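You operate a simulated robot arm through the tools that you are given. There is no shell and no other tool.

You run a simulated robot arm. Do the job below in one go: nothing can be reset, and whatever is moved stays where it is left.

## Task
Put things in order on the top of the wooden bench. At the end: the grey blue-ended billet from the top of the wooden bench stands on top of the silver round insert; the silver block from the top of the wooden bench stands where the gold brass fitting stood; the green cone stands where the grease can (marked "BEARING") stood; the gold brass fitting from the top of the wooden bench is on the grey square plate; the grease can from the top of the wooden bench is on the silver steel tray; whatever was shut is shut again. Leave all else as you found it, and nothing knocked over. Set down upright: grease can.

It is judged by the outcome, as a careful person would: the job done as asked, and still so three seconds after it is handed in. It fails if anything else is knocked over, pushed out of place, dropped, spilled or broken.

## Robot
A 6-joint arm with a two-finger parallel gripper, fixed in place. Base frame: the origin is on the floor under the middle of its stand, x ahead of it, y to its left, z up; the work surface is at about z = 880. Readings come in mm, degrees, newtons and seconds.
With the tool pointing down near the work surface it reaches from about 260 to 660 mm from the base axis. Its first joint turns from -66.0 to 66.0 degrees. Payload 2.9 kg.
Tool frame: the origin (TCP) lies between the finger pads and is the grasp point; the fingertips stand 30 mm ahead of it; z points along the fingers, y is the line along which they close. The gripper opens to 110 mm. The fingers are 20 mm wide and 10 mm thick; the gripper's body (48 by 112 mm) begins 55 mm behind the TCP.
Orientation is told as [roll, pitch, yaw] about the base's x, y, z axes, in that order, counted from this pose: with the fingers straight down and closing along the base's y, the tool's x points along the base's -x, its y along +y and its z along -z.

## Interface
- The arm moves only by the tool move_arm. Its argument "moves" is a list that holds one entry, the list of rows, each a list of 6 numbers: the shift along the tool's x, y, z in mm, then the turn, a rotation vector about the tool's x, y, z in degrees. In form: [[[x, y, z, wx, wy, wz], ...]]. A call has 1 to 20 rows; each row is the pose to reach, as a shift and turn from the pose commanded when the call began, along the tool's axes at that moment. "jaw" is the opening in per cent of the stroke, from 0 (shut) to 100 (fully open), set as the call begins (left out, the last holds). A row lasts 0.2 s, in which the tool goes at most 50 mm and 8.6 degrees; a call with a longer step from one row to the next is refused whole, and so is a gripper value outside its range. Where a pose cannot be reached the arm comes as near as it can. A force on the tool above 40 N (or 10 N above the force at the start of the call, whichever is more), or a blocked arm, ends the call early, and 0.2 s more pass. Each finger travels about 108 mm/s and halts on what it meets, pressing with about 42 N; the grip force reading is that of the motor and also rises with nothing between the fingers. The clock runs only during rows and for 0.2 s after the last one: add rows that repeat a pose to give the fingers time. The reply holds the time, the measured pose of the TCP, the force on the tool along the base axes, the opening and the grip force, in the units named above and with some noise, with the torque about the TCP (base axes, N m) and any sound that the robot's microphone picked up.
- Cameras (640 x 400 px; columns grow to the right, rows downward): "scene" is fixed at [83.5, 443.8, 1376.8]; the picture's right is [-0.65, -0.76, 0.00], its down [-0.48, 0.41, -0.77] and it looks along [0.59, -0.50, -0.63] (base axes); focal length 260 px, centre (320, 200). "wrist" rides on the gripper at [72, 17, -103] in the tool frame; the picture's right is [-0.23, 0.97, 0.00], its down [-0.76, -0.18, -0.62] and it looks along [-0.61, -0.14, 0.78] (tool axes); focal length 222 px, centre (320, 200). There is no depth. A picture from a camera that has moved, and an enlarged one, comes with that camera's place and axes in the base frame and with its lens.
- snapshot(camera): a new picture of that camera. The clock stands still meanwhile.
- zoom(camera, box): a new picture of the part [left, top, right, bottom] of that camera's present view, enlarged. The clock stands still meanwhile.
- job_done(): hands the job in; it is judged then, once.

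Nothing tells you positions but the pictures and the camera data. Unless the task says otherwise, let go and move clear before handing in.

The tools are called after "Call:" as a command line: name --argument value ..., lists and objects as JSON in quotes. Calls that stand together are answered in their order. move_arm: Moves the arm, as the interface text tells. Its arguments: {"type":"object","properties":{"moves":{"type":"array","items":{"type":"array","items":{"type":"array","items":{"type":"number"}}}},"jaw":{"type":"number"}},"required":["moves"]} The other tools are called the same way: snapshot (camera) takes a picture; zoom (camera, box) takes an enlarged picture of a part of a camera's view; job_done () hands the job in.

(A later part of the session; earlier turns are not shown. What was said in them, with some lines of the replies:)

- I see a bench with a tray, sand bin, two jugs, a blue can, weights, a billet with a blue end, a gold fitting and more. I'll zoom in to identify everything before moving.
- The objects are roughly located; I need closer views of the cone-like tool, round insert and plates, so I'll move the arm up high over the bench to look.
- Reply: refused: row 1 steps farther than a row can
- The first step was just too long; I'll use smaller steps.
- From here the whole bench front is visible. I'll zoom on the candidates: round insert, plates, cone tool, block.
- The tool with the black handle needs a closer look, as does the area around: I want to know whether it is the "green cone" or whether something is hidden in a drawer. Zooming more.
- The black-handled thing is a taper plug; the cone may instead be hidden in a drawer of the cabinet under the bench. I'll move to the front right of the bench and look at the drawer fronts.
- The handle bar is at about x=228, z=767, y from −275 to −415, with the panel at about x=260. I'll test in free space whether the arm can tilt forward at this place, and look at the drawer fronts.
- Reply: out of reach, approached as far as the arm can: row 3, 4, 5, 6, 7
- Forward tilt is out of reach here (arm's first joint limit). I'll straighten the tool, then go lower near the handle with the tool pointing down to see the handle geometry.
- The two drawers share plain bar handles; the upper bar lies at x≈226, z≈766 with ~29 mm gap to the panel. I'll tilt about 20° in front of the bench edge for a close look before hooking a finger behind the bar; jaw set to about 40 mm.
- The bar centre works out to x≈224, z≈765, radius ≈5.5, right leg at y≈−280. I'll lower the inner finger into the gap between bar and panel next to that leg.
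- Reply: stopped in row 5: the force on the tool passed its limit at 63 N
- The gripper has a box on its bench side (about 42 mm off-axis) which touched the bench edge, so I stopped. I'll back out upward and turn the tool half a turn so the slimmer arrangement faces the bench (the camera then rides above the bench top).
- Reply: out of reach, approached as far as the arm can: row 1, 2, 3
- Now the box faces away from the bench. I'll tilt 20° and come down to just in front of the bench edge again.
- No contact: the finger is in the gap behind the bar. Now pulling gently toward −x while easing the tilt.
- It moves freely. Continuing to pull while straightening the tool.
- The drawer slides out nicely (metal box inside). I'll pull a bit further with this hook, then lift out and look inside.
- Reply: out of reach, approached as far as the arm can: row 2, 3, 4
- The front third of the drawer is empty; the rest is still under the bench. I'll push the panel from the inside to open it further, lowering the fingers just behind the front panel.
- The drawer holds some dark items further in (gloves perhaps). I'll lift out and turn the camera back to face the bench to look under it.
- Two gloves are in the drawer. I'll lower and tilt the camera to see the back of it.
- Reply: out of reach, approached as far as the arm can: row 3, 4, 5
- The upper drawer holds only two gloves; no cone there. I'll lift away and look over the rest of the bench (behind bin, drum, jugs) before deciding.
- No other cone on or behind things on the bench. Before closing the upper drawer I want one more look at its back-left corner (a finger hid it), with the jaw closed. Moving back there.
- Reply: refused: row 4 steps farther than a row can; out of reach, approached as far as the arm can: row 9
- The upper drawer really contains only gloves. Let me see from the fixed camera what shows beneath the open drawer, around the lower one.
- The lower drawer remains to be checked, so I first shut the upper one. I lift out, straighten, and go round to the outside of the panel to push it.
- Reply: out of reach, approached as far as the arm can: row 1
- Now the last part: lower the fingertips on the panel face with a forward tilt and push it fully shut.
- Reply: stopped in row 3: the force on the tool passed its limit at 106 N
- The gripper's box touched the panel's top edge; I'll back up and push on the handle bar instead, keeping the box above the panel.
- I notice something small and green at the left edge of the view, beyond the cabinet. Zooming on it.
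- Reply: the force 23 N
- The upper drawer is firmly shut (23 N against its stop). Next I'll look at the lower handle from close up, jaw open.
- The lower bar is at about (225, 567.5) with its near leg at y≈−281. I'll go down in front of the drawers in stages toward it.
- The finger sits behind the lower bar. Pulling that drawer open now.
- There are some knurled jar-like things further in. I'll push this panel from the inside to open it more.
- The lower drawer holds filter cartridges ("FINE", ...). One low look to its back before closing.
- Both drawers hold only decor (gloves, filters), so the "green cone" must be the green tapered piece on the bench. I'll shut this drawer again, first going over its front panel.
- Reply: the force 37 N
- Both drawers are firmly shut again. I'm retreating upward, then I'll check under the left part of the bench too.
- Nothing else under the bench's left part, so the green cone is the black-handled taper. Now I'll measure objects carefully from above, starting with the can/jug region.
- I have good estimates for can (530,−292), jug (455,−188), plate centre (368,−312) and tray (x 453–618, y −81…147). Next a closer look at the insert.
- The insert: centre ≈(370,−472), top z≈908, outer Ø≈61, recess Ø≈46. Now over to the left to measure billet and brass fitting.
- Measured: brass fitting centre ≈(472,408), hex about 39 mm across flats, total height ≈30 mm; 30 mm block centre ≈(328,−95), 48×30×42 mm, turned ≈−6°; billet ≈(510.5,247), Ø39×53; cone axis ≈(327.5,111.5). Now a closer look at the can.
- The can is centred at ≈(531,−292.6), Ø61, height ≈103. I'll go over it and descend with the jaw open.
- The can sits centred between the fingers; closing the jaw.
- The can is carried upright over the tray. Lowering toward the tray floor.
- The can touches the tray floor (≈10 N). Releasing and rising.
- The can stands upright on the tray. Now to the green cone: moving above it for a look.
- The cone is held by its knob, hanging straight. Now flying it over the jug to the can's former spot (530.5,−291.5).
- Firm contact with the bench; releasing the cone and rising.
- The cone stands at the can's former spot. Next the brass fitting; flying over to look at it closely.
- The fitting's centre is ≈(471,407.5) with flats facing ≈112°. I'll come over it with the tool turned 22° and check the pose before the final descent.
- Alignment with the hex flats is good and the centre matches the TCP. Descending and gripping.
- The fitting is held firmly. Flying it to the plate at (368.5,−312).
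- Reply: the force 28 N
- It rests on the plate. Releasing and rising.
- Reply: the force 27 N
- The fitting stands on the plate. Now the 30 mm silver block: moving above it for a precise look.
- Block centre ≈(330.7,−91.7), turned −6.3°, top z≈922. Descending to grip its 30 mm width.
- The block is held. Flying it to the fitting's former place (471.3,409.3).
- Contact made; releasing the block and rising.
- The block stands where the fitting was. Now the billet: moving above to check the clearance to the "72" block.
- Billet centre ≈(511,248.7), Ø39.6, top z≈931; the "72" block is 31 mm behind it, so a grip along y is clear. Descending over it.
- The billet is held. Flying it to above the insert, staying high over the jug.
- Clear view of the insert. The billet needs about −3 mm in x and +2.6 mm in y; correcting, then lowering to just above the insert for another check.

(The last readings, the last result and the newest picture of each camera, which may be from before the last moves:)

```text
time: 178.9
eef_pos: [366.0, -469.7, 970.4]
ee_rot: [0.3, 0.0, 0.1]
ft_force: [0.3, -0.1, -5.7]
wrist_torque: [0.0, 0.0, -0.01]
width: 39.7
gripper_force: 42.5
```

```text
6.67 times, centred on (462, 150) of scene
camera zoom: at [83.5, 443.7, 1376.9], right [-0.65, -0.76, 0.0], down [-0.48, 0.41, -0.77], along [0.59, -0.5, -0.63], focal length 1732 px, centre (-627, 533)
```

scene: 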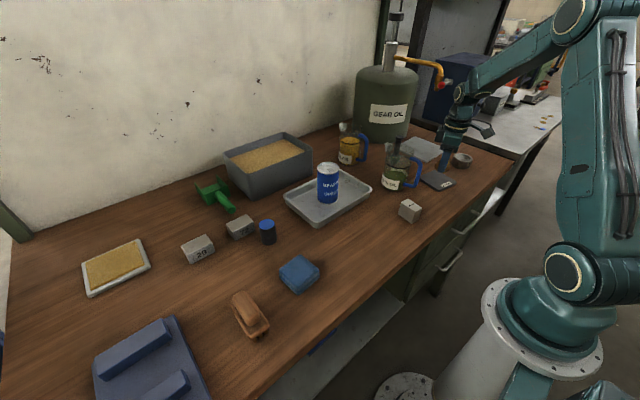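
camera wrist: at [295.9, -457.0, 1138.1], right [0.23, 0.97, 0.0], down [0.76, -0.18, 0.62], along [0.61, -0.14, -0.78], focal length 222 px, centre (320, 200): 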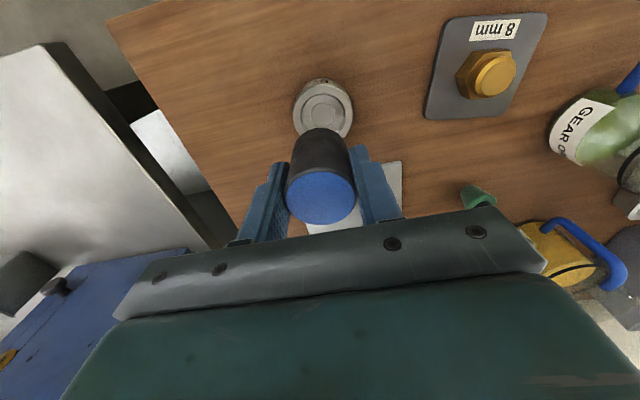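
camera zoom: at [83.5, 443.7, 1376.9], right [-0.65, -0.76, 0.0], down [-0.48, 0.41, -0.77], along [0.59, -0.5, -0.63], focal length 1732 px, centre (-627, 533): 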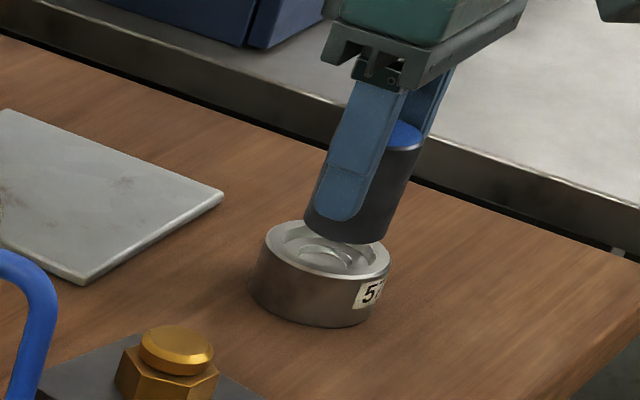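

The relative picture shows the insert about +2.8 mm in x and −1 mm in y from the billet. Correcting and re-checking at a slightly lower height.

Call:
move_arm --moves '[[[-1.5, -0.5, 2, 0, 0, 0], [-2.8, -1, 5, 0, 0, 0], [-2.8, -1, 7, 0, 0, 0], [-2.8, -1, 7, 0, 0, 0]]]'

Call:
zoom --camera "wrist" --box '[240, 80, 400, 180]'

Call:
zoom --camera "scene" --box '[442, 130, 490, 170]'

```text
time: 179.9
eef_pos: [369.8, -469.1, 964.2]
ee_rot: [0.4, 0.0, 0.2]
ft_force: [-0.2, -0.4, -5.0]
wrist_torque: [0.0, 0.0, -0.01]
width: 39.5
gripper_force: 42.4
```

```text
4.00 times, centred on (320, 130) of wrist
camera zoom: at [296.3, -453.2, 1066.4], right [0.23, 0.97, 0.0], down [0.76, -0.18, 0.62], along [0.61, -0.14, -0.78], focal length 888 px, centre (320, 480)
```

zoom: 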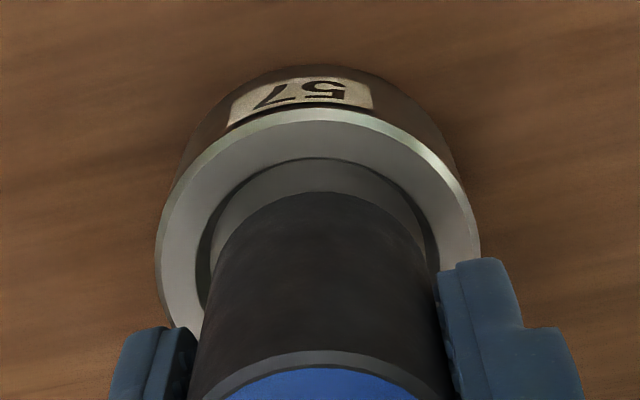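

```text
10.00 times, centred on (466, 150) of scene
camera zoom: at [83.5, 443.7, 1376.9], right [-0.65, -0.76, 0.0], down [-0.48, 0.41, -0.77], along [0.59, -0.5, -0.63], focal length 2599 px, centre (-1140, 700)
```

zoom: 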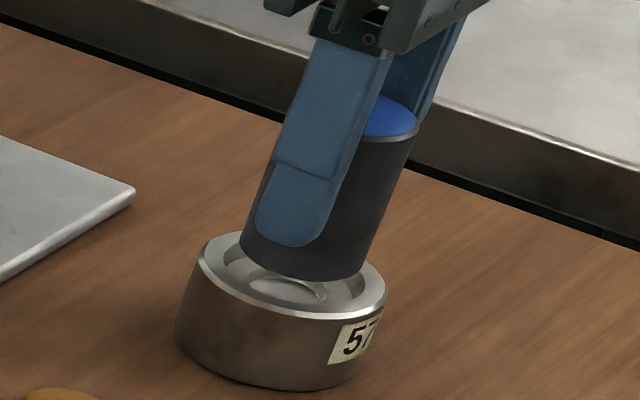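

Call:
zoom --camera "wrist" --box '[272, 100, 368, 160]'

```text
6.67 times, centred on (320, 130) of wrist
camera zoom: at [296.3, -453.2, 1066.4], right [0.23, 0.97, 0.0], down [0.76, -0.18, 0.62], along [0.61, -0.14, -0.78], focal length 1481 px, centre (320, 667)
```

zoom: 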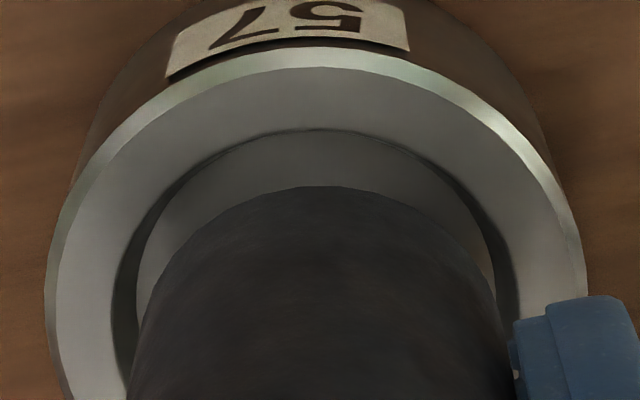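

Alignment is now within about half a millimetre; a tiny correction and then a gentle, stepwise descent.

Call:
move_arm --moves '[[[-0.4, -0.7, 2, 0, 0, 0], [-0.4, -0.7, 5, 0, 0, 0], [-0.4, -0.7, 8, 0, 0, 0], [-0.4, -0.7, 8, 0, 0, 0]]]'

Call:
zoom --camera "wrist" --box '[272, 100, 368, 160]'

```text
time: 180.9
eef_pos: [369.7, -469.8, 956.6]
ee_rot: [0.4, 0.0, 0.0]
ft_force: [-0.7, 0.7, -4.8]
wrist_torque: [-0.02, 0.0, -0.04]
width: 39.4
gripper_force: 42.1
```

```text
6.67 times, centred on (320, 130) of wrist
camera zoom: at [296.8, -453.8, 1058.7], right [0.23, 0.97, 0.0], down [0.76, -0.18, 0.62], along [0.61, -0.14, -0.78], focal length 1481 px, centre (320, 667)
```

zoom: 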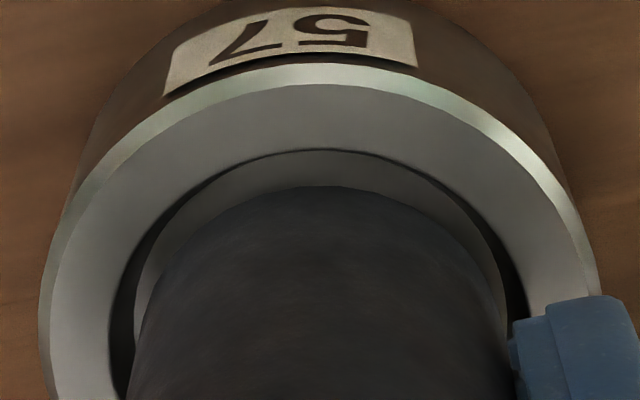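

Call:
move_arm --moves '[[[0, -0.2, 1.5, 0, 0, 0], [0, -0.2, 3, 0, 0, 0], [0, -0.2, 4, 0, 0, 0], [0, -0.2, 4, 0, 0, 0]]]'

Call:
move_arm --moves '[[[0, 0, 1, 0, 0, 0], [0, 0, 2, 0, 0, 0], [0, 0, 2, 0, 0, 0]]]'

```text
time: 181.9
eef_pos: [370.3, -469.9, 950.8]
ee_rot: [0.3, -0.1, 0.1]
ft_force: [1.0, 0.7, -5.3]
wrist_torque: [-0.03, -0.02, 0.01]
width: 39.4
gripper_force: 42.4
```

```text
time: 182.7
eef_pos: [369.6, -471.2, 950.5]
ee_rot: [0.2, -0.1, 0.0]
ft_force: [-2.8, 1.4, 7.1]
wrist_torque: [-0.12, 0.2, -0.04]
width: 39.5
gripper_force: 41.7
```

Call:
zoom --camera "wrist" --box '[272, 100, 368, 160]'

Call:
zoom --camera "scene" --box '[442, 130, 490, 170]'

```text
6.67 times, centred on (320, 130) of wrist
camera zoom: at [297.1, -453.6, 1053.9], right [0.23, 0.97, 0.0], down [0.76, -0.18, 0.62], along [0.61, -0.14, -0.78], focal length 1481 px, centre (320, 667)
```

zoom: 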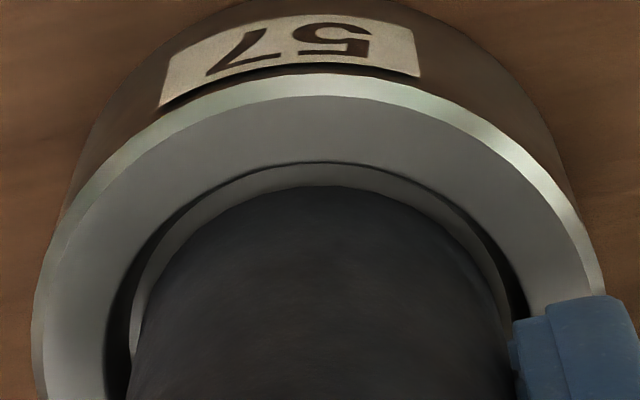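

```text
10.00 times, centred on (466, 150) of scene
camera zoom: at [83.3, 443.9, 1376.8], right [-0.65, -0.76, 0.0], down [-0.48, 0.41, -0.77], along [0.59, -0.5, -0.63], focal length 2599 px, centre (-1140, 700)
```

zoom: 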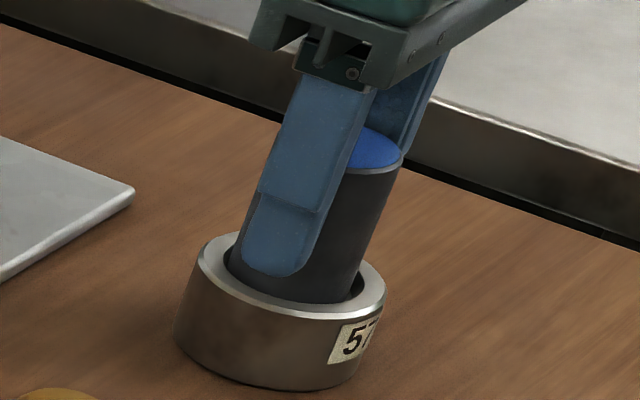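

Call:
zoom --camera "scene" --box '[452, 148, 484, 168]'

```text
16.00 times, centred on (468, 158) of scene
camera zoom: at [83.3, 443.9, 1376.8], right [-0.65, -0.76, 0.0], down [-0.48, 0.41, -0.77], along [0.59, -0.5, -0.63], focal length 4158 px, centre (-2048, 872)
```

zoom: 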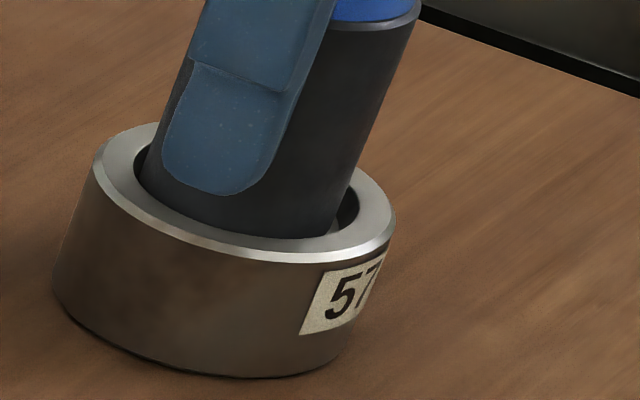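

The billet's foot is inside the recess. One more small step down to confirm it is seated.

Call:
move_arm --moves '[[[0, 0, 0.7, 0, 0, 0], [0, 0, 1.2, 0, 0, 0], [0, 0, 1.2, 0, 0, 0]]]'

```text
time: 183.5
eef_pos: [370.4, -470.5, 951.4]
ee_rot: [0.2, -0.1, 0.0]
ft_force: [-5.0, 4.9, 24.9]
wrist_torque: [-0.01, 0.44, -0.05]
width: 39.6
gripper_force: 42.0
```

Call:
move_arm --moves '[[[0, 0, -0.8, 0, 0, 0], [0, 0, -0.8, 0, 0, 0]]]'

Call:
move_arm --moves '[[[0, 0, 0, 0, 0, 0], [0, 0, 0, 0, 0, 0], [0, 0, 0, 0, 0, 0]]]' --jaw 70

Call:
zoom --camera "scene" --box '[442, 130, 490, 170]'

Call:
snapshot --camera "wrist"

```text
time: 184.1
eef_pos: [371.0, -470.1, 950.9]
ee_rot: [0.2, -0.2, 0.1]
ft_force: [-3.5, 1.7, 21.7]
wrist_torque: [-0.3, 0.26, -0.04]
width: 39.4
gripper_force: 41.8
```

```text
time: 184.9
eef_pos: [371.4, -469.3, 949.4]
ee_rot: [0.3, 0.0, 0.1]
ft_force: [0.0, -0.1, 0.3]
wrist_torque: [0.0, 0.01, 0.01]
width: 77.0
gripper_force: 0.0
```

```text
10.00 times, centred on (466, 150) of scene
camera zoom: at [83.5, 443.8, 1376.8], right [-0.65, -0.76, 0.0], down [-0.48, 0.41, -0.77], along [0.59, -0.5, -0.63], focal length 2599 px, centre (-1140, 700)
```

zoom: 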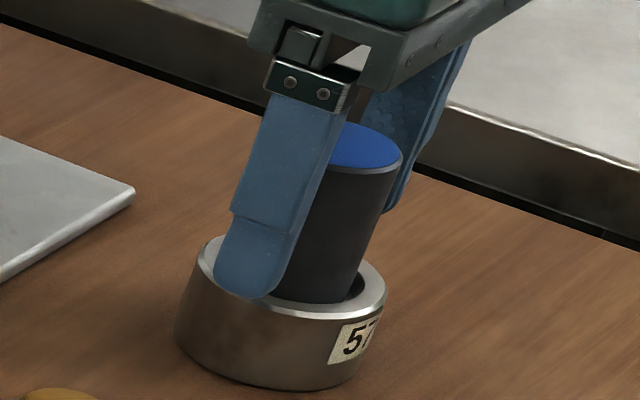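

```text
taken
camera wrist: at [297.3, -453.7, 1052.7], right [0.23, 0.97, 0.0], down [0.76, -0.18, 0.62], along [0.61, -0.14, -0.78], focal length 222 px, centre (320, 200)
```

wrist: 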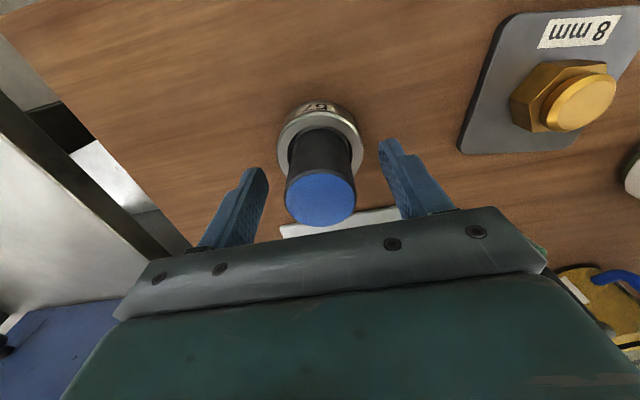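

The billet stands upright in the insert. Rising straight up and backing off, then a full check of the bench.

Call:
move_arm --moves '[[[0, 0, -25, 0, 0, 0], [0, 0, -60, 0, 0, 0], [0, 0, -100, 0, 0, 0], [0, 0, -140, 0, 0, 0], [20, 20, -165, 0, 0, 0], [45, 50, -185, 0, 0, 0], [70, 85, -200, 0, 0, 0], [85, 125, -210, 0, 0, 0], [85, 125, -210, 0, 0, 0]]]'

Call:
snapshot --camera "scene"

Call:
snapshot --camera "wrist"

Call:
zoom --camera "scene" --box '[320, 110, 520, 235]'

```text
time: 186.9
eef_pos: [286.6, -345.2, 1162.6]
ee_rot: [0.4, 0.0, 0.1]
ft_force: [-0.3, 0.0, -0.3]
wrist_torque: [0.02, -0.02, -0.03]
width: 76.7
gripper_force: 0.1
```

```text
taken
```

scene: 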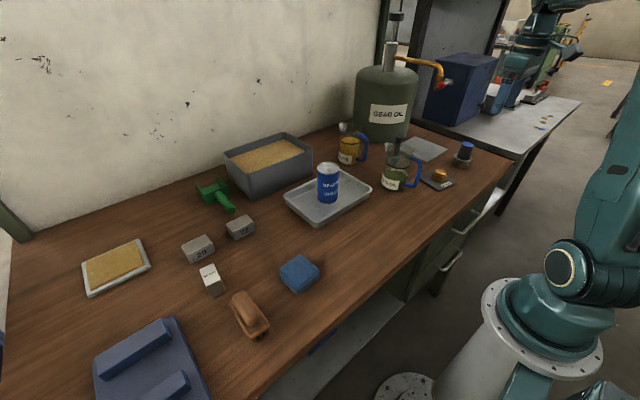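

```text
taken
camera wrist: at [213.3, -328.9, 1265.0], right [0.23, 0.97, 0.0], down [0.76, -0.18, 0.62], along [0.61, -0.14, -0.78], focal length 222 px, centre (320, 200)
```

wrist: 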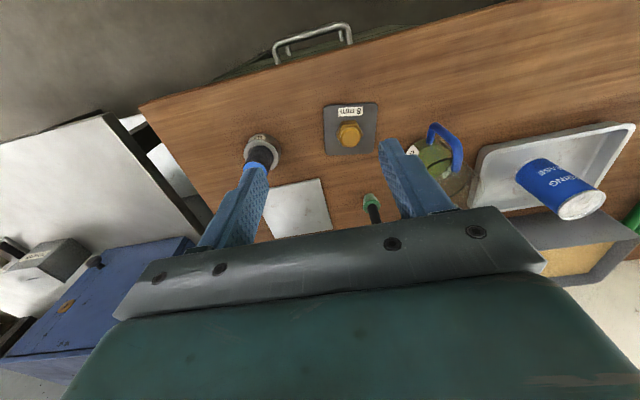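

```text
3.20 times, centred on (420, 172) of scene
camera zoom: at [83.4, 443.8, 1376.8], right [-0.65, -0.76, 0.0], down [-0.48, 0.41, -0.77], along [0.59, -0.5, -0.63], focal length 832 px, centre (0, 288)
```

zoom: 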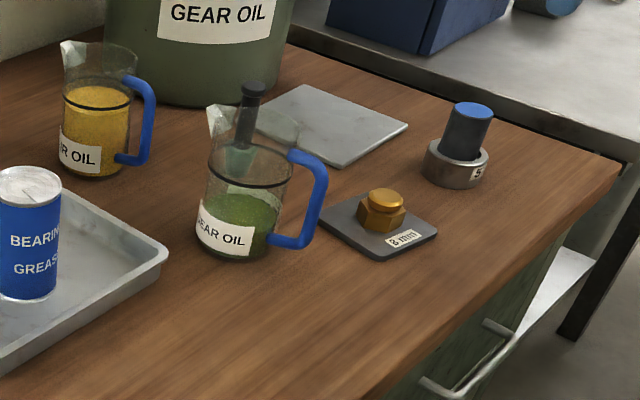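

Call:
zoom --camera "scene" --box '[380, 200, 540, 300]'

Call:
zoom --camera "scene" --box '[160, 160, 320, 260]'

Call:
zoom --camera "scene" --box '[170, 220, 400, 364]'

```text
4.00 times, centred on (460, 250) of scene
camera zoom: at [83.4, 443.8, 1376.8], right [-0.65, -0.76, 0.0], down [-0.48, 0.41, -0.77], along [0.59, -0.5, -0.63], focal length 1040 px, centre (-240, 0)
```

zoom: 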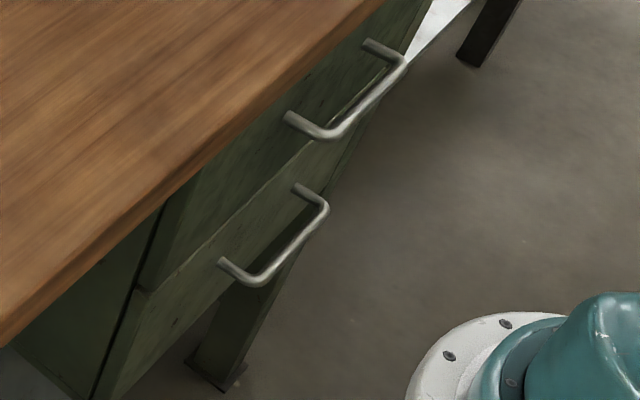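

```text
4.00 times, centred on (240, 210) of scene
camera zoom: at [83.4, 443.8, 1376.8], right [-0.65, -0.76, 0.0], down [-0.48, 0.41, -0.77], along [0.59, -0.5, -0.63], focal length 1040 px, centre (640, 160)
```

zoom: 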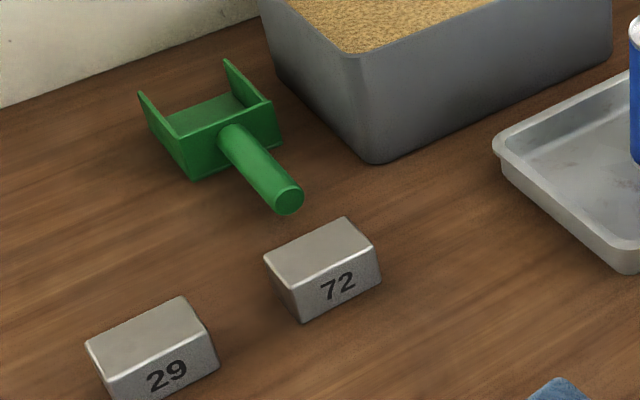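

```text
2.78 times, centred on (285, 292) of scene
camera zoom: at [83.4, 443.8, 1376.8], right [-0.65, -0.76, 0.0], down [-0.48, 0.41, -0.77], along [0.59, -0.5, -0.63], focal length 722 px, centre (417, -56)
```

zoom: 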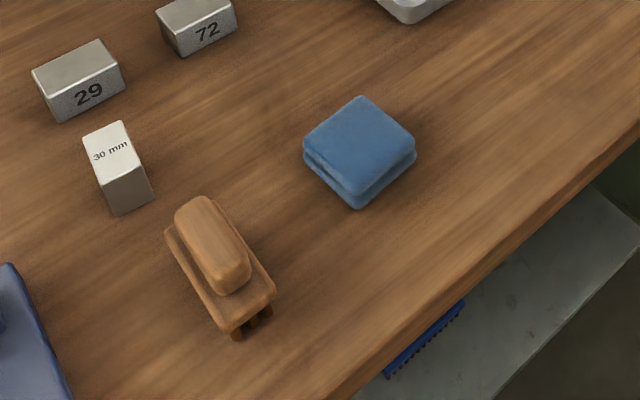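

Everything is in place: the can is upright on the tray, the cone is where the can stood, the fitting is on the plate, the block is where the fitting stood, and the billet stands on the insert. Both drawers are shut exactly as they were and nothing else has moved. The arm is clear, so I'm handing in.

Call:
job_done

```text
The job is handed in.
```

I've handed the job in, and all five items are where you asked, going by the last pictures. I took three of the names by judgement, noted below.

| Item | Where it is now |
|---|---|
| Grease can | Upright on the silver steel tray |
| Green cone | Standing where the grease can was, to within a few mm |
| Brass fitting | On the grey square plate labelled "8 mm" |
| Silver block | The one labelled "30 mm", standing where the fitting was |
| Blue-ended billet | Upright in the recess on top of the round insert labelled "57" |

**What I took the names to mean:**
- **Green cone:** I used the green tapered piece with the black handle. I first opened both cabinet drawers in case a plain cone was inside. They held only gloves and filter cartridges.
- **Grey square plate:** there are two square plates on the bench. I chose the darker one marked "8 mm"; the centre of the larger light one is out of the arm's reach.
- **Silver block:** two other silver blocks are stamped 29 and 72. The request gave no number, so I used the unnumbered "30 mm" one.

**Drawers:** both are pushed fully shut, and their handles look the same as at the start. While I worked on the upper drawer the gripper bumped the bench edge once and the top of the drawer front once. I saw no damage or movement from either.

Nothing else on the bench appears moved or knocked over. The arm has let go and is clear.
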